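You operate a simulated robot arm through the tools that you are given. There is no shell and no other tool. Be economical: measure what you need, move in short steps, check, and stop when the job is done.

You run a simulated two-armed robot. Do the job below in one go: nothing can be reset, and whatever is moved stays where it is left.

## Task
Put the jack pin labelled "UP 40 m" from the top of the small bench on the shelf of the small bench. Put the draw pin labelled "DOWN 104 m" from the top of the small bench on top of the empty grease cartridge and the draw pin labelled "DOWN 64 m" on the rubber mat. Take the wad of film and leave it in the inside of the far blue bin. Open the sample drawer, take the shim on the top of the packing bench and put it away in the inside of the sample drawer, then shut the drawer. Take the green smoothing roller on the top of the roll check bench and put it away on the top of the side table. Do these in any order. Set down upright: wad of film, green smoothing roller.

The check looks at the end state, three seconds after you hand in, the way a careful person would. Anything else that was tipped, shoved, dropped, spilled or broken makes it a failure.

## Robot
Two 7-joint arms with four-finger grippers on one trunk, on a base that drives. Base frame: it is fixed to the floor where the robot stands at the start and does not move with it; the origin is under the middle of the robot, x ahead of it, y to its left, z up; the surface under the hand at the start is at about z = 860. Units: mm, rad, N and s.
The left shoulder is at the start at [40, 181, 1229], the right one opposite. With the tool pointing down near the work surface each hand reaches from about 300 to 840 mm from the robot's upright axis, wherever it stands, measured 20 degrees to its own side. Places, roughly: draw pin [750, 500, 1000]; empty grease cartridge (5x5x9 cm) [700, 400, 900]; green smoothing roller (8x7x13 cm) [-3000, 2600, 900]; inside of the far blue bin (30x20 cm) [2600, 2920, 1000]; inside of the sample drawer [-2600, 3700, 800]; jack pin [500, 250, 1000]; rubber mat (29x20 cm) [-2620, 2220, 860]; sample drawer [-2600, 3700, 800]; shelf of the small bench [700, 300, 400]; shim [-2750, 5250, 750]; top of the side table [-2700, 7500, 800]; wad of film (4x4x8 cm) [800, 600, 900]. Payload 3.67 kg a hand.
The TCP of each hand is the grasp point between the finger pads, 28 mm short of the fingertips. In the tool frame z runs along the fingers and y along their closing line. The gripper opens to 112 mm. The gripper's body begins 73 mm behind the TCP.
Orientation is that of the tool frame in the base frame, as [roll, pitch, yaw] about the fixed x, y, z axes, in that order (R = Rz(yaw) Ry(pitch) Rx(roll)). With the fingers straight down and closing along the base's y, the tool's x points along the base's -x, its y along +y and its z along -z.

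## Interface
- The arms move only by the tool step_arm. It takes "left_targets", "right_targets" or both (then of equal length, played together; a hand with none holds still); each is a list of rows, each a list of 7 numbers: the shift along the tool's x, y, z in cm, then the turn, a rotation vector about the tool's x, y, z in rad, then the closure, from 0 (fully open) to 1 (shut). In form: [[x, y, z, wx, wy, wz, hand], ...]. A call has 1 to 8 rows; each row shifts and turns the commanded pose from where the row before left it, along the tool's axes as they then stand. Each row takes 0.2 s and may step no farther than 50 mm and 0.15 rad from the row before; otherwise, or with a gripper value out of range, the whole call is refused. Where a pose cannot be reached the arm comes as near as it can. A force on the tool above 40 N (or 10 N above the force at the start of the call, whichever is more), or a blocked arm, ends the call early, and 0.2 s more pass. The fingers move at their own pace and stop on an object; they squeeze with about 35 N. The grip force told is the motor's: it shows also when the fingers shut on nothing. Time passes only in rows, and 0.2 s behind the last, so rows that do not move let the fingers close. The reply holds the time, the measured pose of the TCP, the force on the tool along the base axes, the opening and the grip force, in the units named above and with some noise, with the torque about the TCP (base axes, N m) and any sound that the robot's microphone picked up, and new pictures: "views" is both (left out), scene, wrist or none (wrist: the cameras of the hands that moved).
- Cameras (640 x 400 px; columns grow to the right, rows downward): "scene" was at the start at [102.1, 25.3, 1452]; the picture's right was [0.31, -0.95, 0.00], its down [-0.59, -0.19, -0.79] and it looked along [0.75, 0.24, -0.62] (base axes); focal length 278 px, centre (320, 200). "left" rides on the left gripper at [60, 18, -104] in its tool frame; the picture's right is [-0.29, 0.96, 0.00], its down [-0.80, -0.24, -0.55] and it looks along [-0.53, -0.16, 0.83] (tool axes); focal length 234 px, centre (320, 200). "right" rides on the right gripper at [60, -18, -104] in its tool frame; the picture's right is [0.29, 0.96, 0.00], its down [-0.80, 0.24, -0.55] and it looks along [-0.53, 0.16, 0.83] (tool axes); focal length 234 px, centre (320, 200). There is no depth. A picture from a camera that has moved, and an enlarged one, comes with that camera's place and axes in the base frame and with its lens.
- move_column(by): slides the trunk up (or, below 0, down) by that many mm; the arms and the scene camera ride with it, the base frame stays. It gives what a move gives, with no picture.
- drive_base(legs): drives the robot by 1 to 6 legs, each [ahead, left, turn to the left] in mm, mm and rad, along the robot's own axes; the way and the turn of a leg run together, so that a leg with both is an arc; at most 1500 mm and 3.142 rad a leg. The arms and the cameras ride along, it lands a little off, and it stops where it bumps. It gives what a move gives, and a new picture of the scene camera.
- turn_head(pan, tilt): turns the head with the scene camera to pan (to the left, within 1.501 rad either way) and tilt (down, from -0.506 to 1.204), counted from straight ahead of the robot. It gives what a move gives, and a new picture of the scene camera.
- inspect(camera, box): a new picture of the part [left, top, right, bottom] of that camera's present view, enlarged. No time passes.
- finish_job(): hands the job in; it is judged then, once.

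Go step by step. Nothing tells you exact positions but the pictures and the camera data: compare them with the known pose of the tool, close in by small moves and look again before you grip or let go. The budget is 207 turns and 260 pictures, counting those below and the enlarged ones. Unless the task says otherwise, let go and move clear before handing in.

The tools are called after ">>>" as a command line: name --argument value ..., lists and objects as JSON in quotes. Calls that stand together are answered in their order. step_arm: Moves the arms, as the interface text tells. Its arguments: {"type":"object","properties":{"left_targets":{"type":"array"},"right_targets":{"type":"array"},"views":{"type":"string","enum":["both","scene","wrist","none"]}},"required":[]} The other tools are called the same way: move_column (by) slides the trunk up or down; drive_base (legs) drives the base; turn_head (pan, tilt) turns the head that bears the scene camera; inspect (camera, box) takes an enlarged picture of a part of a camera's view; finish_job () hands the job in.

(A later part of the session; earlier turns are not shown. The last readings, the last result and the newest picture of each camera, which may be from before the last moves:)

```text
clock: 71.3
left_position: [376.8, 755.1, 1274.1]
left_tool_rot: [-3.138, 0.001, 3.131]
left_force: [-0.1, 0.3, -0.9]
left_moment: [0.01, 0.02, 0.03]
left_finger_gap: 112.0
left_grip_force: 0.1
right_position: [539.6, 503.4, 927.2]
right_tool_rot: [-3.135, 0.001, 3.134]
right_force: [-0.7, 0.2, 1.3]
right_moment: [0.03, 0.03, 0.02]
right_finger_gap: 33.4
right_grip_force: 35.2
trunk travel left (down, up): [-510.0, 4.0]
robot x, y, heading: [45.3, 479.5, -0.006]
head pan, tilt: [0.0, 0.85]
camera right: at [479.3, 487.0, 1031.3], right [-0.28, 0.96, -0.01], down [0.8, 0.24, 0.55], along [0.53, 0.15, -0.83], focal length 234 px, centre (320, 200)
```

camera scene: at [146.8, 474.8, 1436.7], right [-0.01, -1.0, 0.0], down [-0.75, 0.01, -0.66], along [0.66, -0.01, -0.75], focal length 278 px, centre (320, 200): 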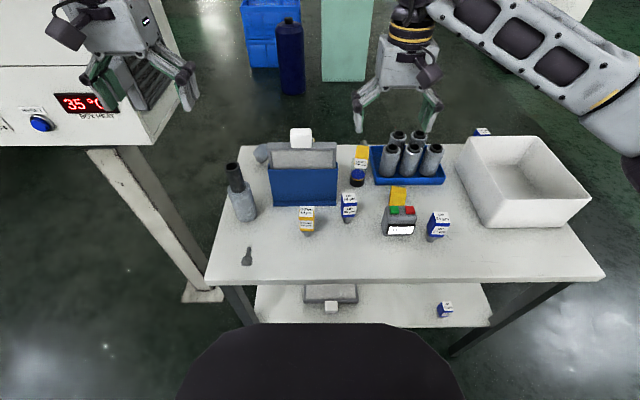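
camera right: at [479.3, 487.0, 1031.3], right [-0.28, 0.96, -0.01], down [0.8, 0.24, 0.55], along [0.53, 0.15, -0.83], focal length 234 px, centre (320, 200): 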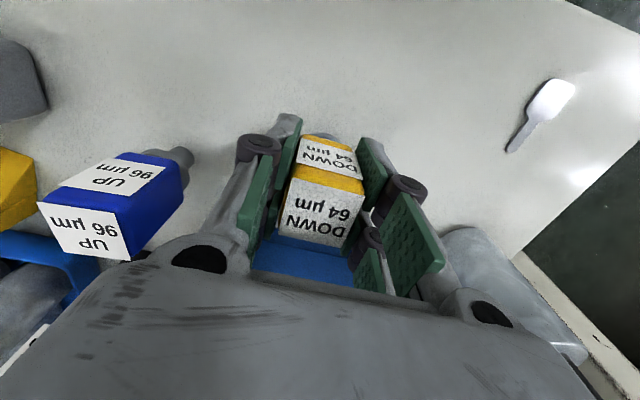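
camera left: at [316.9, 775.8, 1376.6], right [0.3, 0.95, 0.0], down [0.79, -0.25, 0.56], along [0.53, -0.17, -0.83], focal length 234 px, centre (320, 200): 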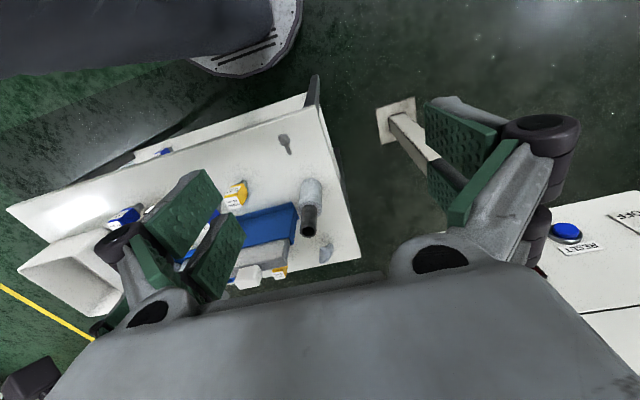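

Gripped. I'll lift it, tuck the hand in and back away from the bench.

>>> step_arm --right_targets '[[0, 0, -5, 0, 0, 0, 1], [0, 0, -5, 0, 0, 0, 1], [0, 0, -5, 0, 0, 0, 1], [0, 0, -5, 0, 0, 0, 1], [2, -4, -1, 0, 0, 0, 1], [2, -4, -1, 0, 0, 0, 1], [2, -4, 0, 0, 0, 0, 1], [2, -4, 0, 0, 0, 0, 1]]' --left_targets '[[0, 0, 0, 0, 0, 0, 0], [0, 0, 0, 0, 0, 0, 0], [0, 0, 0, 0, 0, 0, 0], [0, 0, 0, 0, 0, 0, 0], [0, -2, 0, 0, 0, 0, 0], [0, -2, 0, 0, 0, 0, 0], [0, 0, 0, 0, 0, 0, 0], [0, 0, 0, 0, 0, 0, 0]]' --views "none"

>>> drive_base --legs '[[-400, 0, 0]]'

>>> turn_head --pan -0.45 --tilt 0.3

>>> turn_head --pan 0.5 --tilt 0.25

```text
clock: 73.1
left_position: [376.8, 712.8, 1276.1]
left_tool_rot: [3.141, 0.004, 3.13]
left_force: [0.2, -0.3, 0.0]
left_moment: [0.01, -0.03, -0.01]
left_finger_gap: 111.8
left_grip_force: 0.0
right_position: [456.7, 345.2, 1148.6]
right_tool_rot: [-3.137, 0.004, 3.136]
right_force: [-0.2, -0.3, -1.4]
right_moment: [0.06, -0.04, 0.01]
right_finger_gap: 33.8
right_grip_force: 34.9
trunk travel left (down, up): [-510.0, 4.0]
robot x, y, heading: [44.1, 475.7, -0.012]
head pan, tilt: [0.0, 0.85]
```

```text
clock: 75.7
left_position: [-20.3, 720.4, 1275.7]
left_tool_rot: [-3.14, -0.002, 3.13]
left_force: [-1.4, 0.6, 0.2]
left_moment: [0.02, 0.02, 0.0]
left_finger_gap: 111.8
left_grip_force: 0.0
right_position: [59.8, 349.7, 1147.1]
right_tool_rot: [-3.135, 0.001, 3.135]
right_force: [0.3, 0.4, -0.7]
right_moment: [-0.03, 0.0, -0.02]
right_finger_gap: 33.6
right_grip_force: 34.6
trunk travel left (down, up): [-510.0, 4.0]
robot x, y, heading: [-353.1, 481.9, -0.012]
head pan, tilt: [0.0, 0.85]
camera scene: at [-253.9, 480.3, 1597.0], right [-0.01, -1.0, 0.0], down [-0.75, 0.01, -0.66], along [0.66, -0.01, -0.75], focal length 278 px, centre (320, 200)
```

scene: 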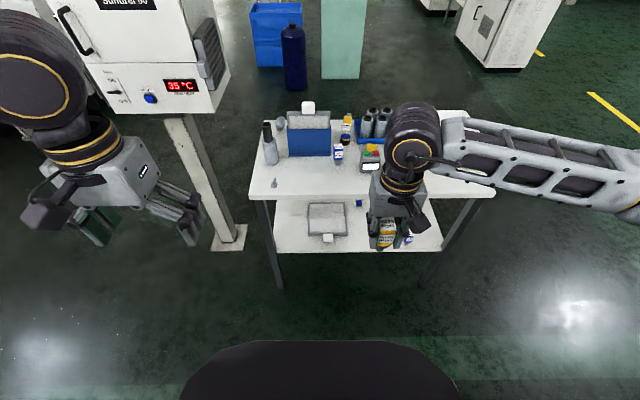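

```text
clock: 76.7
left_position: [-21.2, 717.8, 1273.8]
left_tool_rot: [-3.14, 0.001, 3.128]
left_force: [-0.7, -0.1, -0.2]
left_moment: [0.0, 0.06, 0.0]
left_finger_gap: 111.8
left_grip_force: 0.0
right_position: [56.8, 350.3, 1148.1]
right_tool_rot: [-3.132, 0.001, 3.134]
right_force: [0.5, -0.4, -0.7]
right_moment: [0.01, -0.01, -0.02]
right_finger_gap: 33.5
right_grip_force: 34.7
trunk travel left (down, up): [-510.0, 4.0]
robot x, y, heading: [-353.0, 482.5, -0.013]
head pan, tilt: [-0.45, 0.3]
camera scene: at [-250.1, 439.8, 1645.4], right [-0.45, -0.9, 0.0], down [-0.27, 0.13, -0.95], along [0.85, -0.43, -0.3], focal length 278 px, centre (320, 200)
```

scene: 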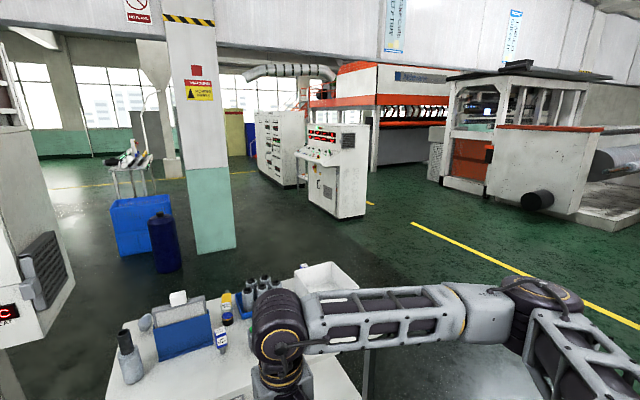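

```text
clock: 77.9
left_position: [-21.1, 717.5, 1275.8]
left_tool_rot: [-3.141, 0.001, 3.13]
left_force: [0.1, -0.8, 0.6]
left_moment: [0.0, 0.02, 0.0]
left_finger_gap: 111.9
left_grip_force: 0.2
right_position: [57.9, 348.6, 1147.8]
right_tool_rot: [-3.136, 0.002, 3.134]
right_force: [1.0, 0.4, -2.2]
right_moment: [-0.04, -0.01, 0.04]
right_finger_gap: 33.4
right_grip_force: 35.3
trunk travel left (down, up): [-510.0, 4.0]
robot x, y, heading: [-353.1, 483.7, -0.014]
head pan, tilt: [0.499, 0.25]
camera scene: at [-251.0, 525.0, 1650.2], right [0.47, -0.88, 0.0], down [-0.22, -0.12, -0.97], along [0.86, 0.45, -0.25], focal length 278 px, centre (320, 200)
```

scene: 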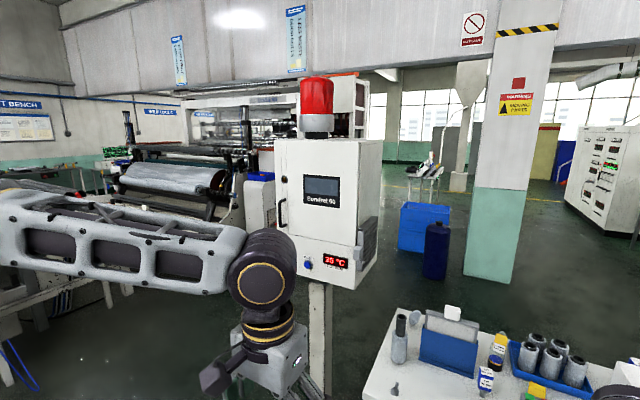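

The floor around the right side and back of the bench is clear. I'll drive around to the back of the bench to reach the wad.

>>> drive_base --legs '[[0, -1150, 0], [1200, 0, 0], [560, 0, 0], [0, 950, 0], [0, 0, -3.0], [0, 0, -0.6]]'

>>> turn_head --pan 0.1 --tilt 0.7

```text
clock: 107.1
left_position: [1035.0, 184.2, 1276.1]
left_tool_rot: [-3.141, 0.0, -0.502]
left_force: [0.4, -0.7, -0.5]
left_moment: [-0.01, 0.02, -0.02]
left_finger_gap: 111.8
left_grip_force: 0.1
right_position: [1140.3, 545.7, 1148.3]
right_tool_rot: [-3.135, 0.001, -0.5]
right_force: [0.3, -0.5, -0.9]
right_moment: [0.01, -0.02, -0.02]
right_finger_gap: 33.4
right_grip_force: 34.7
trunk travel left (down, up): [-510.0, 4.0]
robot x, y, heading: [1442.6, 232.5, 2.64]
head pan, tilt: [0.499, 0.25]
camera scene: at [1328.2, 243.3, 1650.2], right [0.0, 1.0, 0.0], down [0.25, 0.0, -0.97], along [-0.97, 0.0, -0.25], focal length 278 px, centre (320, 200)
```

scene: 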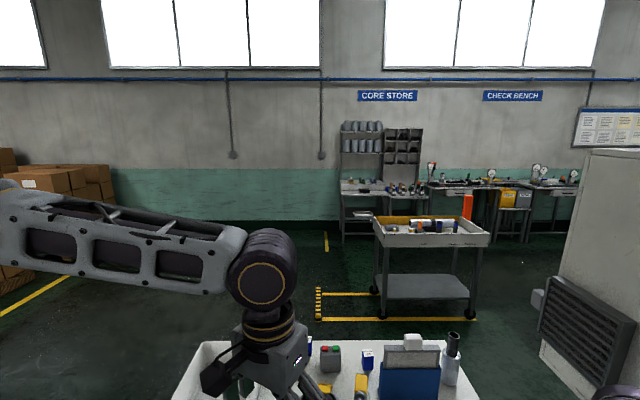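

```text
clock: 108.0
left_position: [1035.4, 185.1, 1275.3]
left_tool_rot: [-3.138, 0.001, -0.503]
left_force: [0.1, -0.2, -0.1]
left_moment: [0.02, -0.04, 0.02]
left_finger_gap: 111.9
left_grip_force: 0.0
right_position: [1139.2, 546.8, 1148.2]
right_tool_rot: [-3.136, 0.002, -0.5]
right_force: [0.2, -1.0, -0.6]
right_moment: [0.04, 0.01, 0.01]
right_finger_gap: 33.6
right_grip_force: 35.3
trunk travel left (down, up): [-510.0, 4.0]
robot x, y, heading: [1439.1, 233.7, 2.643]
head pan, tilt: [0.099, 0.7]
camera scene: at [1343.6, 276.7, 1609.5], right [0.39, 0.92, 0.0], down [0.59, -0.25, -0.77], along [-0.7, 0.3, -0.64], focal length 278 px, centre (320, 200)
```

scene: 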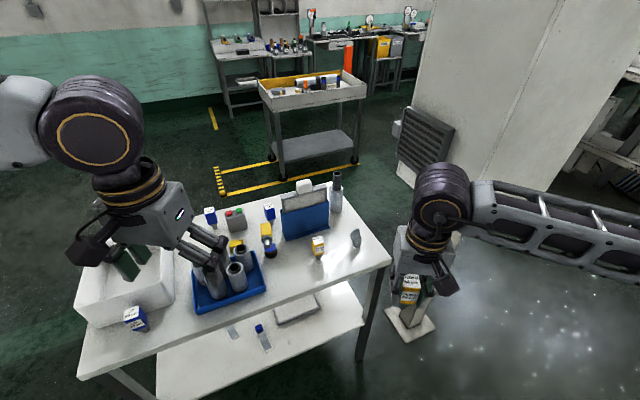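

The wad is reachable from here. I'll move in closer with it on the left-hand side.

>>> drive_base --legs '[[190, -186, 0]]'

>>> inspect --camera "scene" --box '[200, 150, 360, 250]'

```text
clock: 109.9
left_position: [959.5, 437.1, 1276.3]
left_tool_rot: [-3.139, 0.002, -0.503]
left_force: [0.5, -0.4, 0.4]
left_moment: [0.02, 0.07, 0.01]
left_finger_gap: 111.9
left_grip_force: 0.1
right_position: [1061.9, 799.4, 1148.7]
right_tool_rot: [-3.135, 0.002, -0.497]
right_force: [-0.5, -0.6, -0.1]
right_moment: [0.02, 0.01, 0.03]
right_finger_gap: 33.5
right_grip_force: 34.8
trunk travel left (down, up): [-510.0, 4.0]
robot x, y, heading: [1364.3, 492.1, 2.636]
head pan, tilt: [0.099, 0.7]
camera scene: at [1267.1, 529.1, 1609.5], right [0.39, 0.92, 0.0], down [0.59, -0.25, -0.77], along [-0.7, 0.3, -0.64], focal length 278 px, centre (320, 200)
```

scene: 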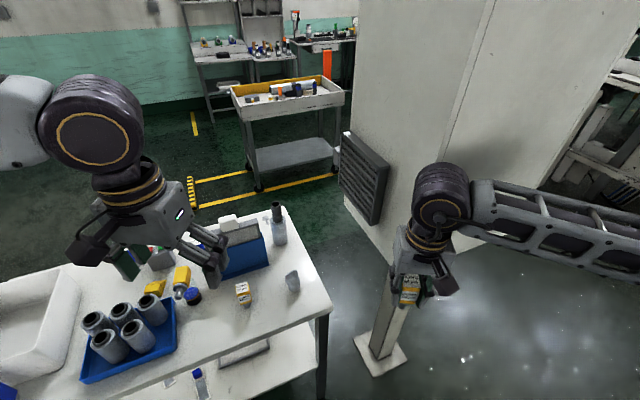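

```text
4.00 times, centred on (280, 200) of scene
camera zoom: at [1267.1, 529.1, 1609.5], right [0.39, 0.92, 0.0], down [0.59, -0.25, -0.77], along [-0.7, 0.3, -0.64], focal length 1112 px, centre (480, 200)
```

zoom: 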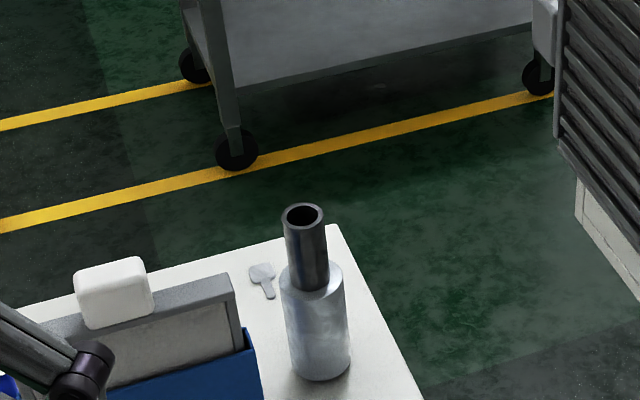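

>>> step_arm --left_targets '[[-3.35, -1.5, 2.5, 0, 0, 0, 0], [-3.35, -1.5, 2.5, 0, 0, 0, 0], [-3.35, -1.5, 2.5, 0, 0, 0, 0], [-3.35, -1.5, 2.5, 0, 0, 0, 0], [-3.35, -1.5, 2.5, 0, 0, 0, 0], [-3.35, -1.5, 2.5, 0, 0, 0, 0]]' --views "wrist"

```text
clock: 111.3
left_position: [824.2, 615.4, 1125.0]
left_tool_rot: [-3.14, -0.001, -0.504]
left_force: [-0.4, -0.5, -0.4]
left_moment: [-0.02, -0.07, 0.0]
left_finger_gap: 111.9
left_grip_force: 0.0
right_position: [1060.8, 802.2, 1145.7]
right_tool_rot: [-3.135, -0.002, -0.499]
right_force: [-0.4, 0.2, -0.7]
right_moment: [-0.03, -0.05, 0.0]
right_finger_gap: 33.5
right_grip_force: 35.5
trunk travel left (down, up): [-510.0, 4.0]
robot x, y, heading: [1362.4, 491.1, 2.635]
head pan, tilt: [0.099, 0.7]
camera left: at [867.4, 569.9, 1228.0], right [-0.71, -0.7, 0.0], down [-0.58, 0.59, 0.55], along [-0.39, 0.4, -0.83], focal length 234 px, centre (320, 200)
```

left: 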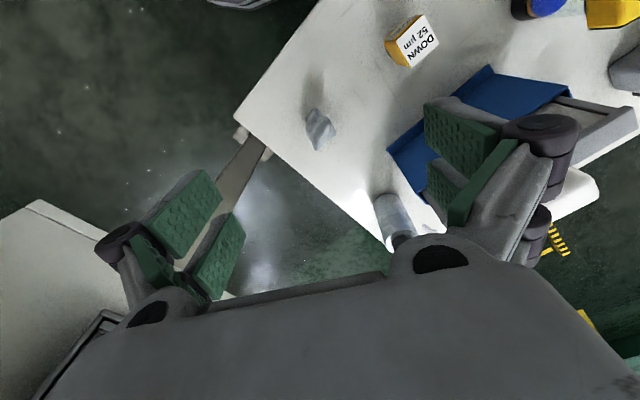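

>>> step_arm --left_targets '[[-1.6, -0.7, 3.5, 0, 0, 0, 0.25], [-1.6, -0.7, 3.5, 0, 0, 0, 0.25], [0, 0, 4, 0, 0, 0, 0.25], [0, 0, 4, 0, 0, 0, 0.25]]' --views "wrist"

>>> inspect --camera "scene" --box '[210, 200, 370, 300]'

```text
clock: 112.3
left_position: [814.3, 581.9, 1016.3]
left_tool_rot: [-3.138, 0.002, -0.502]
left_force: [-0.2, 0.1, -0.6]
left_moment: [-0.01, -0.01, 0.01]
left_finger_gap: 83.9
left_grip_force: 0.0
left hand out of reach, approached as far as the arm can: row 2, 3, 4
right_position: [1060.4, 800.7, 1147.4]
right_tool_rot: [-3.135, 0.001, -0.499]
right_force: [0.0, 0.4, -1.1]
right_moment: [-0.02, -0.01, 0.0]
right_finger_gap: 33.5
right_grip_force: 35.3
trunk travel left (down, up): [-510.0, 4.0]
robot x, y, heading: [1362.8, 491.8, 2.641]
head pan, tilt: [0.099, 0.7]
camera left: at [857.8, 535.3, 1120.7], right [-0.71, -0.7, 0.0], down [-0.58, 0.59, 0.56], along [-0.39, 0.4, -0.83], focal length 234 px, centre (320, 200)
```

left: 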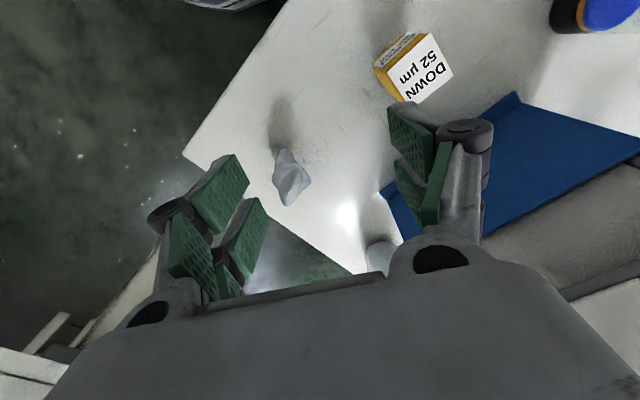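

```text
4.00 times, centred on (290, 250) of scene
camera zoom: at [1265.7, 531.3, 1609.3], right [0.39, 0.92, 0.0], down [0.59, -0.25, -0.76], along [-0.7, 0.3, -0.64], focal length 1112 px, centre (440, 0)
```

zoom: 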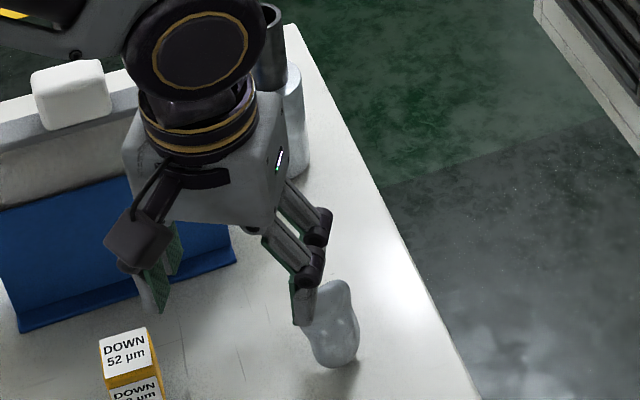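

The left arm can't get low that close to the body's midline. I'll raise the hand, shift the base right so the wad is further to the left, and lower the trunk.

>>> step_arm --left_targets '[[0, 0, -4.5, 0, 0, 0, 0.25], [0, 0, -4.5, 0, 0, 0, 0.25], [0, 0, -4.5, 0, 0, 0, 0.25], [0, 0, -4.5, 0, 0, 0, 0.25], [0, 0, -4.5, 0, 0, 0, 0.25]]' --views "none"

>>> drive_base --legs '[[0, -110, 0]]'

>>> move_column --by -160

```text
clock: 113.5
left_position: [815.2, 580.3, 1245.6]
left_tool_rot: [-3.14, 0.001, -0.502]
left_force: [0.8, 0.6, 0.6]
left_moment: [0.02, 0.05, -0.01]
left_finger_gap: 84.0
left_grip_force: 0.0
right_position: [1062.7, 801.6, 1147.0]
right_tool_rot: [-3.135, 0.003, -0.499]
right_force: [0.0, 0.3, -0.7]
right_moment: [-0.03, 0.03, -0.03]
right_finger_gap: 33.3
right_grip_force: 35.1
trunk travel left (down, up): [-510.0, 4.0]
robot x, y, heading: [1362.8, 486.1, 2.635]
head pan, tilt: [0.099, 0.7]
```

```text
clock: 114.7
left_position: [865.6, 676.5, 1243.9]
left_tool_rot: [-3.137, 0.002, -0.503]
left_force: [0.4, -1.1, -0.8]
left_moment: [0.04, -0.03, -0.02]
left_finger_gap: 83.9
left_grip_force: 0.1
right_position: [1115.7, 895.9, 1147.3]
right_tool_rot: [-3.134, 0.0, -0.498]
right_force: [0.0, -0.5, 0.0]
right_moment: [0.03, 0.01, 0.01]
right_finger_gap: 33.5
right_grip_force: 35.3
trunk travel left (down, up): [-510.0, 4.0]
robot x, y, heading: [1411.9, 586.1, 2.637]
head pan, tilt: [0.099, 0.7]
camera scene: at [1318.5, 625.5, 1609.4], right [0.39, 0.92, 0.0], down [0.59, -0.25, -0.76], along [-0.7, 0.3, -0.64], focal length 278 px, centre (320, 200)
```

scene: 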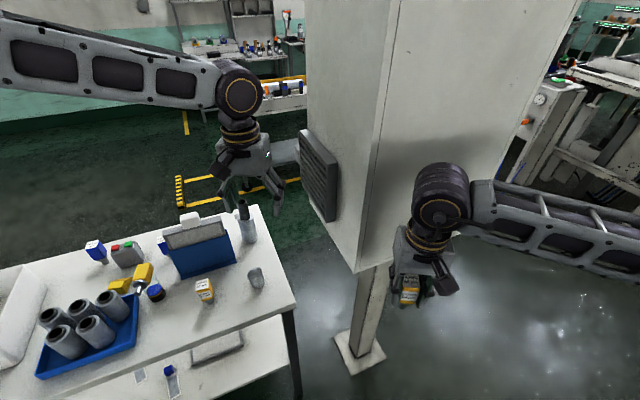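

```text
clock: 116.5
left_position: [867.8, 677.3, 1083.7]
left_tool_rot: [-3.141, 0.003, -0.504]
left_force: [0.0, 0.2, -0.5]
left_moment: [-0.03, 0.01, 0.0]
left_finger_gap: 84.1
left_grip_force: 0.1
right_position: [1116.4, 898.0, 987.7]
right_tool_rot: [-3.138, 0.003, -0.501]
right_force: [-0.4, -0.1, -1.0]
right_moment: [-0.01, 0.04, 0.0]
right_finger_gap: 33.3
right_grip_force: 35.0
trunk travel left (down, up): [-350.0, 164.0]
robot x, y, heading: [1416.4, 585.1, 2.641]
head pan, tilt: [0.099, 0.7]
```

>>> step_arm --left_targets '[[-2, 3.05, 1, 0, 0, 0, 0.2], [-2, 3.05, 2, 0, 0, 0, 0.2]]' --views "wrist"

```text
clock: 117.1
left_position: [801.7, 643.2, 1056.0]
left_tool_rot: [-3.138, -0.001, -0.502]
left_force: [-0.2, 0.3, -1.0]
left_moment: [0.0, -0.02, -0.01]
left_finger_gap: 89.4
left_grip_force: 0.1
right_position: [1114.4, 897.1, 986.0]
right_tool_rot: [-3.134, 0.0, -0.5]
right_force: [0.0, 0.1, -0.7]
right_moment: [0.03, 0.0, 0.0]
right_finger_gap: 33.4
right_grip_force: 35.3
trunk travel left (down, up): [-350.0, 164.0]
robot x, y, heading: [1416.1, 584.6, 2.642]
head pan, tilt: [0.099, 0.7]
camera left: at [845.6, 596.8, 1158.7], right [-0.71, -0.7, 0.0], down [-0.58, 0.59, 0.55], along [-0.39, 0.4, -0.83], focal length 234 px, centre (320, 200)
```

left: 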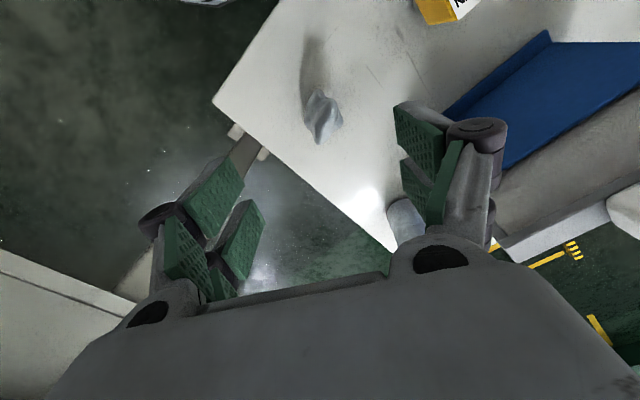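

>>> step_arm --left_targets '[[-0.2, 0.1, 3.5, 0, 0, 0, 0.2], [0, 0, 3.5, 0, 0, 0, 0.2], [0, 0, 3, 0, 0, 0, 0.2]]' --views "wrist"

>>> inspect --camera "scene" --box '[200, 140, 360, 240]'

```text
clock: 117.9
left_position: [800.8, 643.4, 954.5]
left_tool_rot: [-3.141, 0.001, -0.504]
left_force: [-1.2, -0.2, -0.2]
left_moment: [-0.03, 0.0, -0.03]
left_finger_gap: 89.5
left_grip_force: 0.0
right_position: [1115.7, 897.2, 986.5]
right_tool_rot: [-3.137, -0.001, -0.498]
right_force: [0.0, 0.6, -0.3]
right_moment: [0.01, -0.01, -0.01]
right_finger_gap: 33.9
right_grip_force: 35.1
trunk travel left (down, up): [-350.0, 164.0]
robot x, y, heading: [1411.5, 585.3, 2.639]
head pan, tilt: [0.099, 0.7]
camera left: at [845.5, 596.8, 1058.1], right [-0.71, -0.7, 0.0], down [-0.58, 0.59, 0.56], along [-0.39, 0.4, -0.83], focal length 234 px, centre (320, 200)
```

left: 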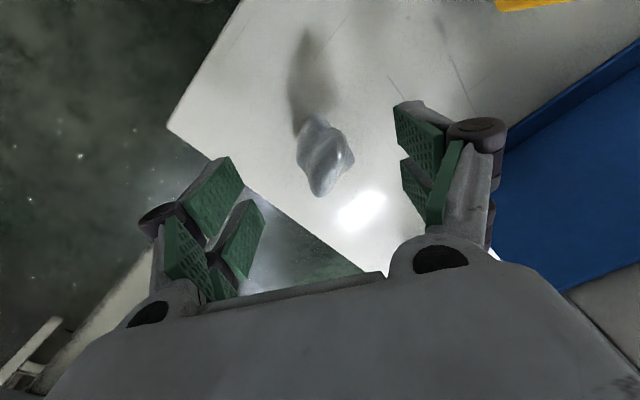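

```text
4.00 times, centred on (280, 190) of scene
camera zoom: at [1319.4, 628.3, 1449.1], right [0.39, 0.92, 0.0], down [0.59, -0.25, -0.76], along [-0.7, 0.3, -0.64], focal length 1112 px, centre (480, 240)
```

zoom: 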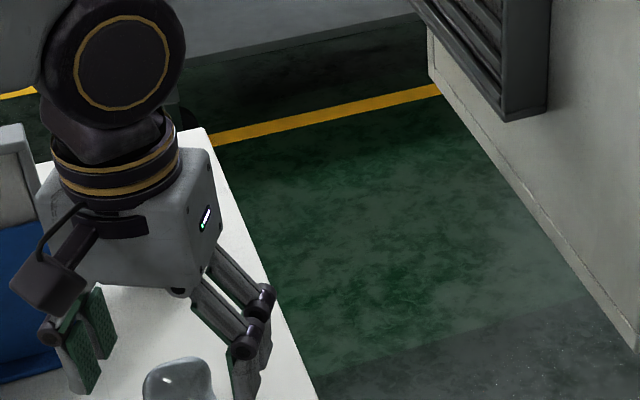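

>>> step_arm --left_targets '[[-0.4, 0.2, 3, 0, 0, 0, 0.2], [0, 0, 2.9, 0, 0, 0, 0.2], [0, 0, 0, 0, 0, 0, 0.5], [0, 0, 0, 0, 0, 0, 0.8], [0, 0, 0, 0, 0, 0, 1], [0, 0, 0, 0, 0, 0, 1]]' --views "wrist"

```text
clock: 119.3
left_position: [796.2, 643.2, 895.4]
left_tool_rot: [-3.14, 0.001, -0.502]
left_force: [0.4, -0.5, 0.3]
left_moment: [0.0, -0.01, -0.03]
left_finger_gap: 38.6
left_grip_force: 34.7
right_position: [1116.1, 898.4, 987.6]
right_tool_rot: [-3.133, 0.001, -0.5]
right_force: [0.3, -0.6, -0.3]
right_moment: [-0.03, -0.01, 0.01]
right_finger_gap: 33.4
right_grip_force: 35.1
trunk travel left (down, up): [-350.0, 164.0]
robot x, y, heading: [1413.5, 587.4, 2.638]
head pan, tilt: [0.099, 0.7]
camera left: at [840.1, 596.7, 998.9], right [-0.71, -0.7, 0.0], down [-0.58, 0.59, 0.56], along [-0.39, 0.4, -0.83], focal length 234 px, centre (320, 200)
```

left: 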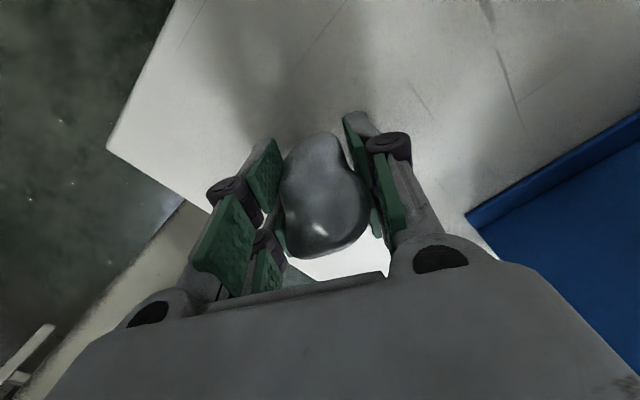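

The wad is gripped at 38.6 mm. I'll lift it, back away and turn toward the far bin.

>>> step_arm --left_targets '[[0, 0, -5, 0, 0, 0, 1], [0, 0, -5, 0, 0, 0, 1], [0, 0, -5, 0, 0, 0, 1], [0, 0, -5, 0, 0, 0, 1], [0, 0, -5, 0, 0, 0, 1]]' --views "none"

>>> drive_base --legs '[[-400, 0, 0], [0, 0, -1.5]]'

>>> turn_head --pan 0.1 --tilt 0.25

```text
clock: 120.5
left_position: [796.6, 642.1, 1149.3]
left_tool_rot: [-3.139, 0.001, -0.503]
left_force: [-0.3, 0.0, 0.5]
left_moment: [-0.06, 0.05, 0.02]
left_finger_gap: 38.5
left_grip_force: 34.7
right_position: [1116.3, 898.6, 988.0]
right_tool_rot: [-3.138, 0.002, -0.499]
right_force: [-0.2, 0.2, -0.4]
right_moment: [-0.02, 0.01, -0.02]
right_finger_gap: 33.8
right_grip_force: 35.3
trunk travel left (down, up): [-350.0, 164.0]
robot x, y, heading: [1415.4, 585.9, 2.636]
head pan, tilt: [0.099, 0.7]
```

```text
clock: 127.2
left_position: [1787.2, 1013.6, 1148.0]
left_tool_rot: [-3.139, 0.004, -2.016]
left_force: [0.7, 0.5, -0.2]
left_moment: [0.0, 0.01, -0.01]
left_finger_gap: 38.4
left_grip_force: 35.1
right_position: [2060.3, 709.4, 987.0]
right_tool_rot: [-3.135, 0.0, -2.013]
right_force: [0.2, 0.0, -1.1]
right_moment: [-0.03, 0.01, -0.03]
right_finger_gap: 33.7
right_grip_force: 35.3
trunk travel left (down, up): [-350.0, 164.0]
robot x, y, heading: [1766.4, 394.2, 1.122]
head pan, tilt: [0.099, 0.7]
camera scene: at [1804.6, 488.3, 1449.1], right [0.94, -0.34, 0.0], down [-0.22, -0.61, -0.76], along [0.26, 0.72, -0.64], focal length 278 px, centre (320, 200)
```

scene: 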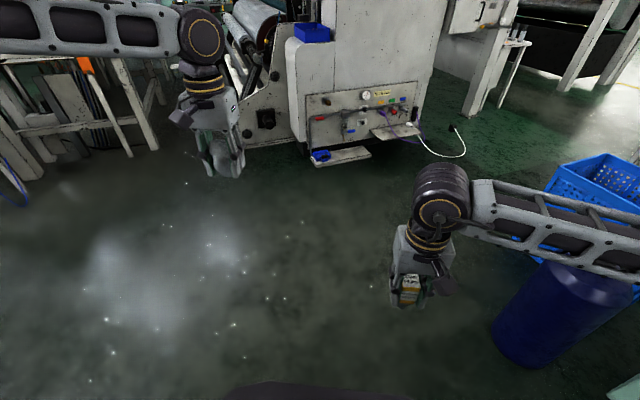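

```text
clock: 128.1
left_position: [1786.7, 1014.1, 1148.2]
left_tool_rot: [-3.138, 0.002, -2.018]
left_force: [-0.4, -0.1, -0.3]
left_moment: [-0.03, 0.0, -0.01]
left_finger_gap: 38.7
left_grip_force: 35.1
right_position: [2060.5, 709.4, 986.8]
right_tool_rot: [-3.134, 0.001, -2.013]
right_force: [-0.6, -0.8, -0.9]
right_moment: [0.0, 0.0, 0.02]
right_finger_gap: 33.7
right_grip_force: 35.2
trunk travel left (down, up): [-350.0, 164.0]
robot x, y, heading: [1764.9, 392.7, 1.124]
head pan, tilt: [0.099, 0.25]
camera scene: at [1807.4, 496.3, 1489.9], right [0.94, -0.34, 0.0], down [-0.08, -0.23, -0.97], along [0.33, 0.91, -0.25], focal length 278 px, centre (320, 200)
```

scene: 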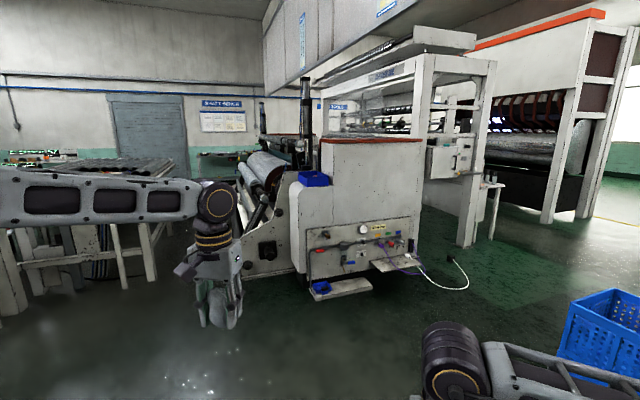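

The far blue bin is the one on the machine's upper ledge at about (314,178). I'll enlarge it.

>>> inspect --camera "scene" --box '[230, 130, 390, 230]'

>>> inspect --camera "scene" --box '[230, 210, 470, 360]'

```text
4.00 times, centred on (310, 180) of scene
camera zoom: at [1807.4, 496.3, 1489.9], right [0.94, -0.34, 0.0], down [-0.08, -0.23, -0.97], along [0.33, 0.91, -0.25], focal length 1112 px, centre (360, 280)
```

zoom: 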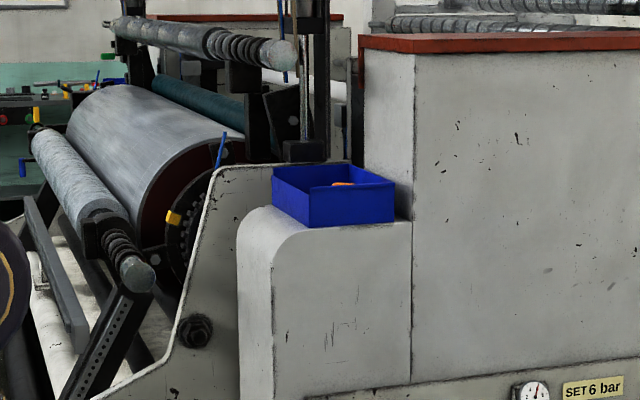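

```text
2.67 times, centred on (350, 285) of scene
camera zoom: at [1807.4, 496.3, 1489.9], right [0.94, -0.34, 0.0], down [-0.08, -0.23, -0.97], along [0.33, 0.91, -0.25], focal length 741 px, centre (240, -27)
```

zoom: 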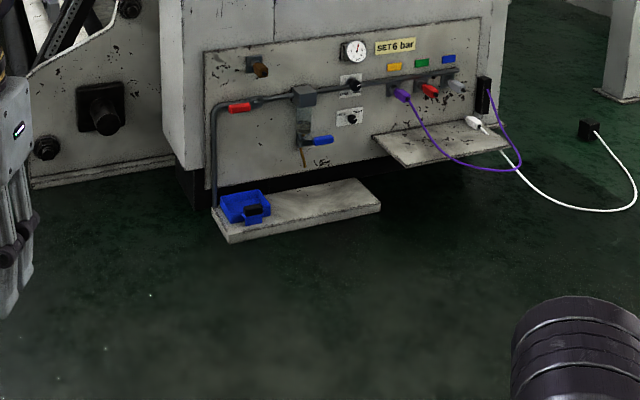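

The far bin sits on the ledge at roughly x 2530–2735, y 2800–3100, with its floor near z 980. I'll face the machine and drive in front of it with the trunk raised.

>>> move_column --by 150

>>> drive_base --legs '[[0, 0, 0.447], [1450, 0, 0], [0, -1020, 0]]'

>>> turn_head --pan 0.15 --tilt 0.6

```text
clock: 129.8
left_position: [1788.0, 1013.6, 1298.2]
left_tool_rot: [-3.139, 0.002, -2.015]
left_force: [-0.6, -0.8, 0.3]
left_moment: [0.03, 0.01, -0.01]
left_finger_gap: 38.9
left_grip_force: 35.1
right_position: [2061.3, 709.4, 1137.5]
right_tool_rot: [-3.134, 0.0, -2.013]
right_force: [0.2, -0.1, -1.4]
right_moment: [0.01, -0.02, 0.01]
right_finger_gap: 33.5
right_grip_force: 35.3
trunk travel left (down, up): [-500.0, 14.0]
robot x, y, heading: [1766.7, 395.4, 1.126]
head pan, tilt: [0.099, 0.25]
```

```text
clock: 143.6
left_position: [2563.6, 2390.7, 1297.3]
left_tool_rot: [3.142, 0.001, -1.614]
left_force: [-0.1, -0.3, -1.0]
left_moment: [0.02, 0.0, 0.0]
left_finger_gap: 38.7
left_grip_force: 34.7
right_position: [2935.2, 2218.5, 1137.5]
right_tool_rot: [-3.134, 0.0, -1.609]
right_force: [0.6, -0.7, -0.4]
right_moment: [-0.02, -0.03, 0.0]
right_finger_gap: 33.4
right_grip_force: 34.6
trunk travel left (down, up): [-500.0, 14.0]
robot x, y, heading: [2788.9, 1810.0, 1.523]
head pan, tilt: [0.099, 0.25]
camera scene: at [2784.6, 1922.7, 1640.7], right [1.0, 0.06, 0.0], down [0.01, -0.25, -0.97], along [-0.05, 0.97, -0.25], focal length 278 px, centre (320, 200)
```

scene: 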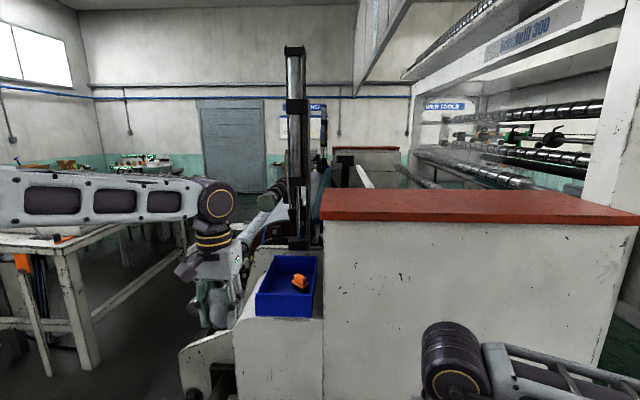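

```text
clock: 144.4
left_position: [2564.4, 2391.6, 1298.7]
left_tool_rot: [-3.139, 0.004, -1.615]
left_force: [0.3, 0.1, -1.0]
left_moment: [0.0, 0.01, -0.03]
left_finger_gap: 38.9
left_grip_force: 35.3
right_position: [2936.4, 2217.0, 1137.5]
right_tool_rot: [-3.136, 0.0, -1.611]
right_force: [0.5, -0.1, -0.5]
right_moment: [-0.04, 0.03, -0.02]
right_finger_gap: 33.4
right_grip_force: 34.6
trunk travel left (down, up): [-500.0, 14.0]
robot x, y, heading: [2793.5, 1809.4, 1.526]
head pan, tilt: [0.15, 0.6]
camera scene: at [2781.8, 1917.3, 1608.6], right [0.99, 0.11, 0.0], down [0.06, -0.56, -0.83], along [-0.09, 0.82, -0.56], focal length 278 px, centre (320, 200)
```

scene: 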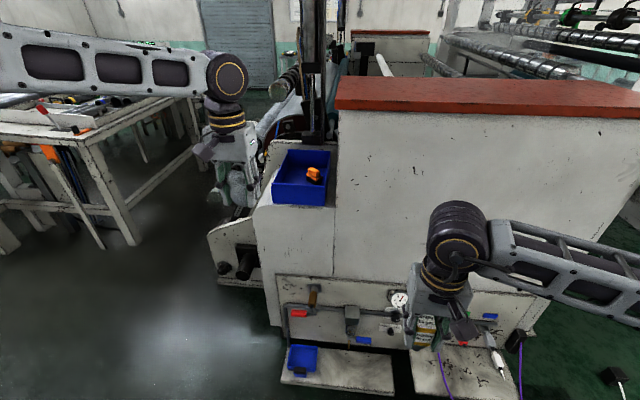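

>>> inspect --camera "scene" --box '[240, 130, 368, 210]'

```text
5.00 times, centred on (304, 170) of scene
camera zoom: at [2781.8, 1917.3, 1608.6], right [0.99, 0.11, 0.0], down [0.06, -0.56, -0.83], along [-0.09, 0.82, -0.56], focal length 1390 px, centre (400, 350)
```

zoom: 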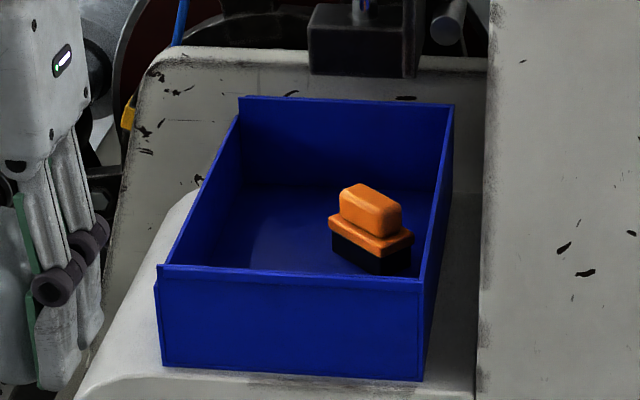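

The bin spans x 2504–2704 and y 2791–3092, with its rim at z≈1079 and floor at about 988, and there's an orange item at its back right. I'll aim for [2572,2855] and drive in.

>>> drive_base --legs '[[310, 0, 0]]'

>>> inspect --camera "left" --box '[0, 0, 640, 400]'

```text
clock: 146.5
left_position: [2577.8, 2700.7, 1300.3]
left_tool_rot: [-3.139, 0.003, -1.613]
left_force: [0.0, 0.6, -0.1]
left_moment: [0.02, 0.03, 0.01]
left_finger_gap: 38.7
left_grip_force: 35.1
right_position: [2947.9, 2528.3, 1137.9]
right_tool_rot: [-3.133, 0.002, -1.606]
right_force: [-0.3, 0.3, -0.7]
right_moment: [0.0, 0.02, 0.0]
right_finger_gap: 33.4
right_grip_force: 35.4
trunk travel left (down, up): [-500.0, 14.0]
robot x, y, heading: [2805.6, 2121.3, 1.52]
head pan, tilt: [0.15, 0.6]
camera scene: at [2794.6, 2226.8, 1608.7], right [0.99, 0.11, 0.0], down [0.06, -0.56, -0.83], along [-0.09, 0.82, -0.56], focal length 278 px, centre (320, 200)
```

scene: 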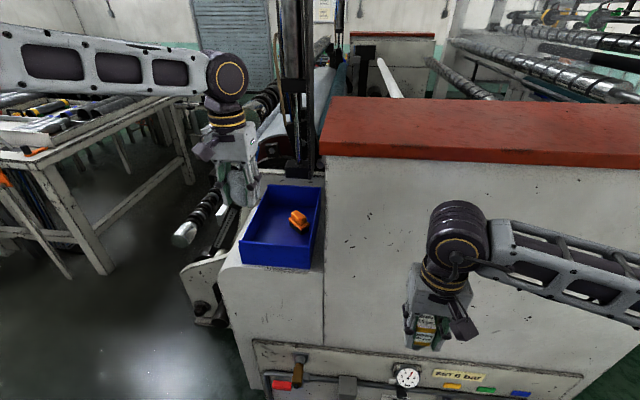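

```text
1.00 times, centred on (320, 200) of left (not enlarged: the box is as wide or as high as the picture)
camera zoom: at [2557.2, 2640.6, 1402.9], right [-0.94, 0.33, 0.0], down [0.27, 0.78, 0.56], along [0.18, 0.53, -0.83], focal length 234 px, centre (320, 200)
```

zoom: 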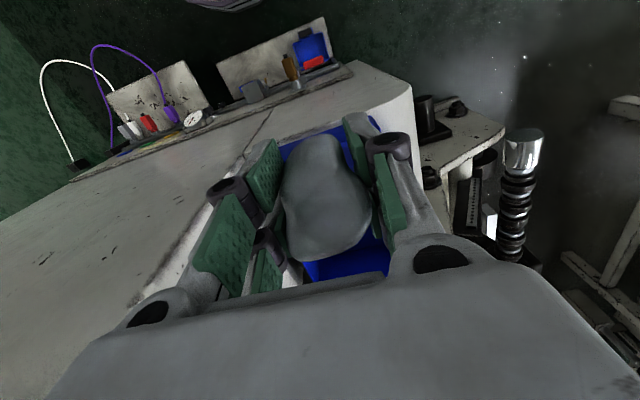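

>>> step_arm --left_targets '[[-5, 0, 0, 0, 0, 0, 1], [-5, 0, 0, 0, 0, 0, 1], [-5, 0, 0, 0, 0, 0, 1], [0, 0, 4.5, 0, 0, 0, 1], [0, 0, 4.5, 0, 0, 0, 1], [0, 0, 4.5, 0, 0, 0, 1], [0, 0, 4.5, 0, 0, 0, 1]]' --views "both"

```text
clock: 148.1
left_position: [2561.9, 2807.1, 1126.4]
left_tool_rot: [-3.138, 0.004, -1.612]
left_force: [-0.2, 0.4, -0.1]
left_moment: [0.02, 0.03, 0.0]
left_finger_gap: 38.8
left_grip_force: 34.8
left hand out of reach, approached as far as the arm can: row 3, 6, 7
right_position: [2948.7, 2529.3, 1138.0]
right_tool_rot: [-3.135, 0.0, -1.609]
right_force: [-0.5, 0.0, -0.3]
right_moment: [0.0, -0.02, -0.02]
right_finger_gap: 33.3
right_grip_force: 35.5
trunk travel left (down, up): [-500.0, 14.0]
robot x, y, heading: [2801.3, 2125.5, 1.526]
head pan, tilt: [0.15, 0.6]
camera scene: at [2794.6, 2229.5, 1608.5], right [0.99, 0.11, 0.0], down [0.06, -0.56, -0.82], along [-0.09, 0.82, -0.57], focal length 278 px, centre (320, 200)
camera left: at [2541.3, 2747.5, 1228.9], right [-0.94, 0.33, 0.0], down [0.27, 0.78, 0.56], along [0.18, 0.53, -0.83], focal length 234 px, centre (320, 200)
```

scene: 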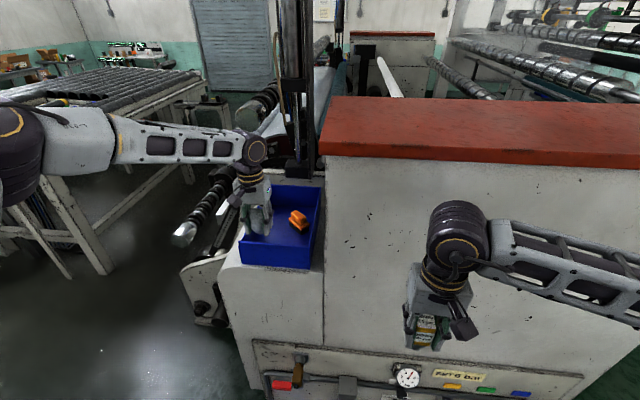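
left: 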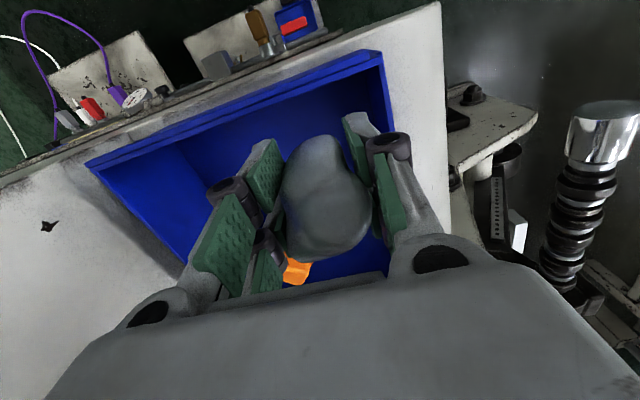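

The hand stops about 40 mm short. I'll raise it, back off and come in at a slight angle so the left shoulder gets closer.

>>> step_arm --left_targets '[[3, 0, -4, 0, 0, 0, 1], [1.5, 0, -4, 0, 0, 0, 1], [0, 0, 0, 0, 0, 0, 1]]' --views "none"

>>> drive_base --legs '[[-250, 0, 0], [0, 300, 0], [0, 0, -0.306]]'

```text
clock: 148.9
left_position: [2559.5, 2762.6, 1205.3]
left_tool_rot: [-3.14, 0.0, -1.613]
left_force: [-0.4, -0.1, -0.5]
left_moment: [-0.03, 0.02, -0.01]
left_finger_gap: 38.6
left_grip_force: 34.9
right_position: [2949.5, 2531.6, 1137.8]
right_tool_rot: [-3.137, -0.003, -1.61]
right_force: [-0.5, -0.1, -1.4]
right_moment: [-0.04, 0.0, -0.02]
right_finger_gap: 33.4
right_grip_force: 35.0
trunk travel left (down, up): [-500.0, 14.0]
robot x, y, heading: [2806.3, 2120.8, 1.528]
head pan, tilt: [0.15, 0.6]
```

```text
clock: 153.6
left_position: [2453.0, 2565.3, 1206.1]
left_tool_rot: [-3.139, 0.002, -1.924]
left_force: [-0.5, 0.2, -0.2]
left_moment: [0.0, -0.04, 0.0]
left_finger_gap: 38.8
left_grip_force: 35.4
right_position: [2754.3, 2225.6, 1137.9]
right_tool_rot: [-3.135, 0.0, -1.919]
right_force: [0.0, 0.4, -1.6]
right_moment: [0.0, -0.03, -0.04]
right_finger_gap: 33.5
right_grip_force: 35.0
trunk travel left (down, up): [-500.0, 14.0]
robot x, y, heading: [2489.1, 1876.7, 1.213]
head pan, tilt: [0.15, 0.6]
camera scene: at [2515.7, 1985.4, 1608.5], right [0.98, -0.2, 0.0], down [-0.11, -0.55, -0.82], along [0.17, 0.81, -0.57], focal length 278 px, centre (320, 200)
```

scene: 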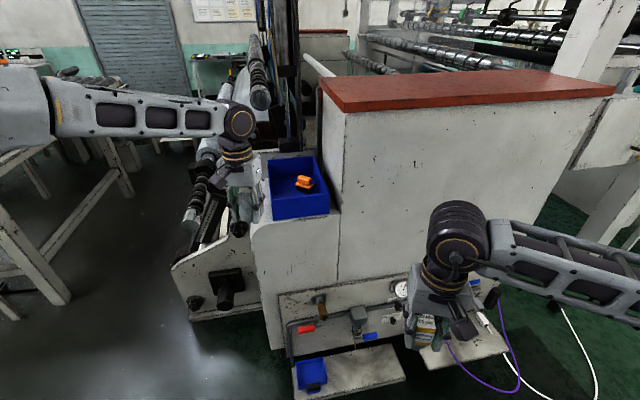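

>>> drive_base --legs '[[290, -20, 0]]'

>>> step_arm --left_targets '[[-1.5, 0, 3.5, 0, 0, 0, 1], [-1, 0, 3.5, 0, 0, 0, 1]]' --views "both"

```text
clock: 155.6
left_position: [2569.9, 2827.6, 1206.9]
left_tool_rot: [-3.139, 0.003, -1.92]
left_force: [-0.1, -0.4, -0.7]
left_moment: [0.05, -0.01, 0.03]
left_finger_gap: 38.8
left_grip_force: 35.0
right_position: [2871.0, 2488.1, 1138.1]
right_tool_rot: [-3.136, 0.001, -1.917]
right_force: [-0.2, 0.5, -0.3]
right_moment: [0.01, -0.02, -0.02]
right_finger_gap: 33.6
right_grip_force: 35.4
trunk travel left (down, up): [-500.0, 14.0]
robot x, y, heading: [2609.9, 2145.1, 1.219]
head pan, tilt: [0.15, 0.6]
camera scene: at [2633.1, 2246.6, 1608.7], right [0.98, -0.2, 0.0], down [-0.11, -0.55, -0.83], along [0.16, 0.81, -0.56], focal length 278 px, centre (320, 200)
```

scene: 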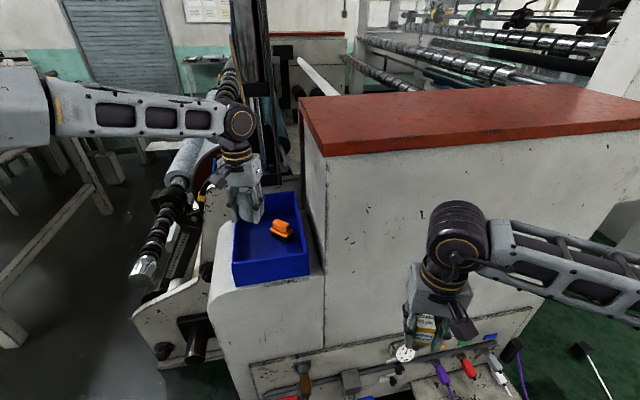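

```text
clock: 156.2
left_position: [2578.4, 2852.7, 1134.7]
left_tool_rot: [-3.139, 0.003, -1.92]
left_force: [0.2, -0.2, 0.1]
left_moment: [-0.01, 0.0, 0.01]
left_finger_gap: 39.0
left_grip_force: 34.7
right_position: [2870.1, 2489.1, 1137.3]
right_tool_rot: [-3.134, 0.001, -1.914]
right_force: [-0.4, -0.3, -0.4]
right_moment: [0.01, 0.04, 0.02]
right_finger_gap: 33.5
right_grip_force: 35.4
trunk travel left (down, up): [-500.0, 14.0]
robot x, y, heading: [2611.3, 2144.0, 1.219]
head pan, tilt: [0.15, 0.6]
camera scene: at [2633.7, 2249.5, 1608.4], right [0.98, -0.2, 0.0], down [-0.11, -0.55, -0.82], along [0.16, 0.81, -0.57], focal length 278 px, centre (320, 200)
camera left: at [2541.0, 2801.2, 1238.4], right [-0.8, 0.6, 0.0], down [0.5, 0.67, 0.56], along [0.33, 0.44, -0.83], focal length 234 px, centre (320, 200)
```

scene: 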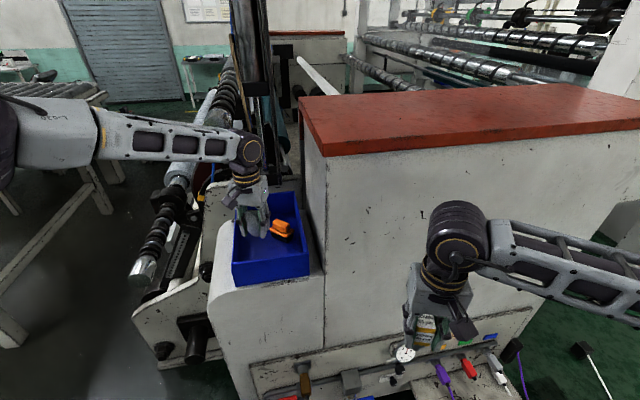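
left: 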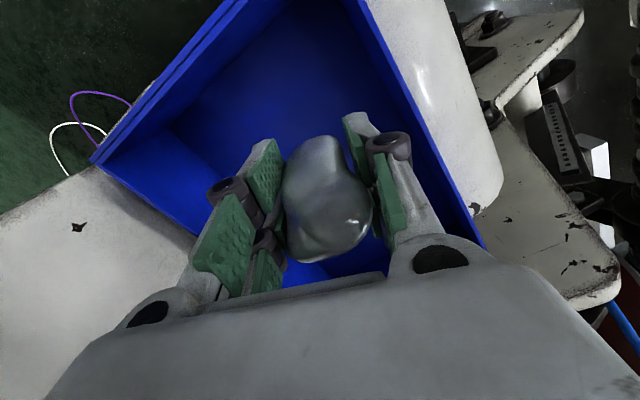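

>>> step_arm --left_targets '[[0, 0, 4, 0, 0, 0, 1], [0, 0, 4, 0, 0, 0, 1], [0, 0, 1, 0, 0, 0, 1]]' --views "wrist"

>>> inspect --camera "scene" --box '[200, 180, 328, 290]'

```text
clock: 157.0
left_position: [2569.0, 2839.7, 1053.0]
left_tool_rot: [-3.139, 0.005, -1.919]
left_force: [-0.3, 0.7, -0.3]
left_moment: [0.06, -0.01, 0.01]
left_finger_gap: 38.8
left_grip_force: 35.0
left hand out of reach, approached as far as the arm can: row 2, 3
right_position: [2870.2, 2488.2, 1138.2]
right_tool_rot: [-3.137, 0.001, -1.916]
right_force: [-0.2, 0.4, 0.0]
right_moment: [0.0, -0.04, 0.0]
right_finger_gap: 33.4
right_grip_force: 35.4
trunk travel left (down, up): [-500.0, 14.0]
robot x, y, heading: [2607.3, 2142.5, 1.22]
head pan, tilt: [0.15, 0.6]
camera left: at [2531.0, 2789.3, 1157.4], right [-0.8, 0.6, 0.0], down [0.5, 0.66, 0.56], along [0.34, 0.45, -0.83], focal length 234 px, centre (320, 200)
```

left: 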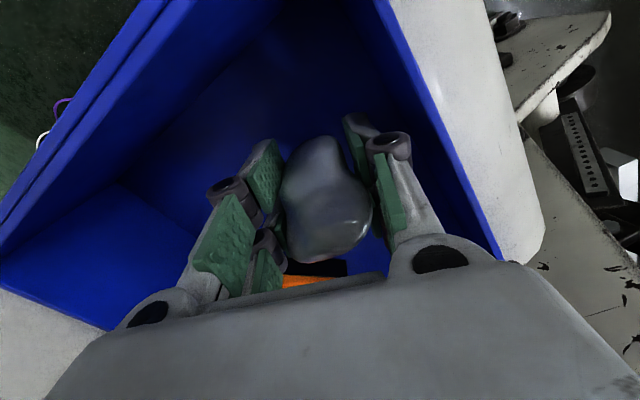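

```text
3.64 times, centred on (264, 235) of scene
camera zoom: at [2633.5, 2247.8, 1608.6], right [0.98, -0.2, 0.0], down [-0.11, -0.55, -0.83], along [0.16, 0.81, -0.56], focal length 1010 px, centre (524, 73)
```

zoom: 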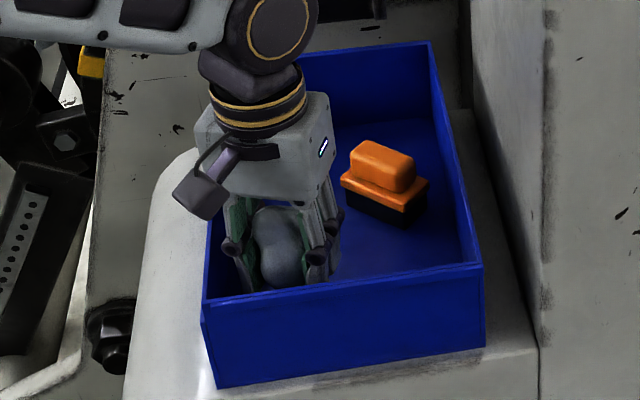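

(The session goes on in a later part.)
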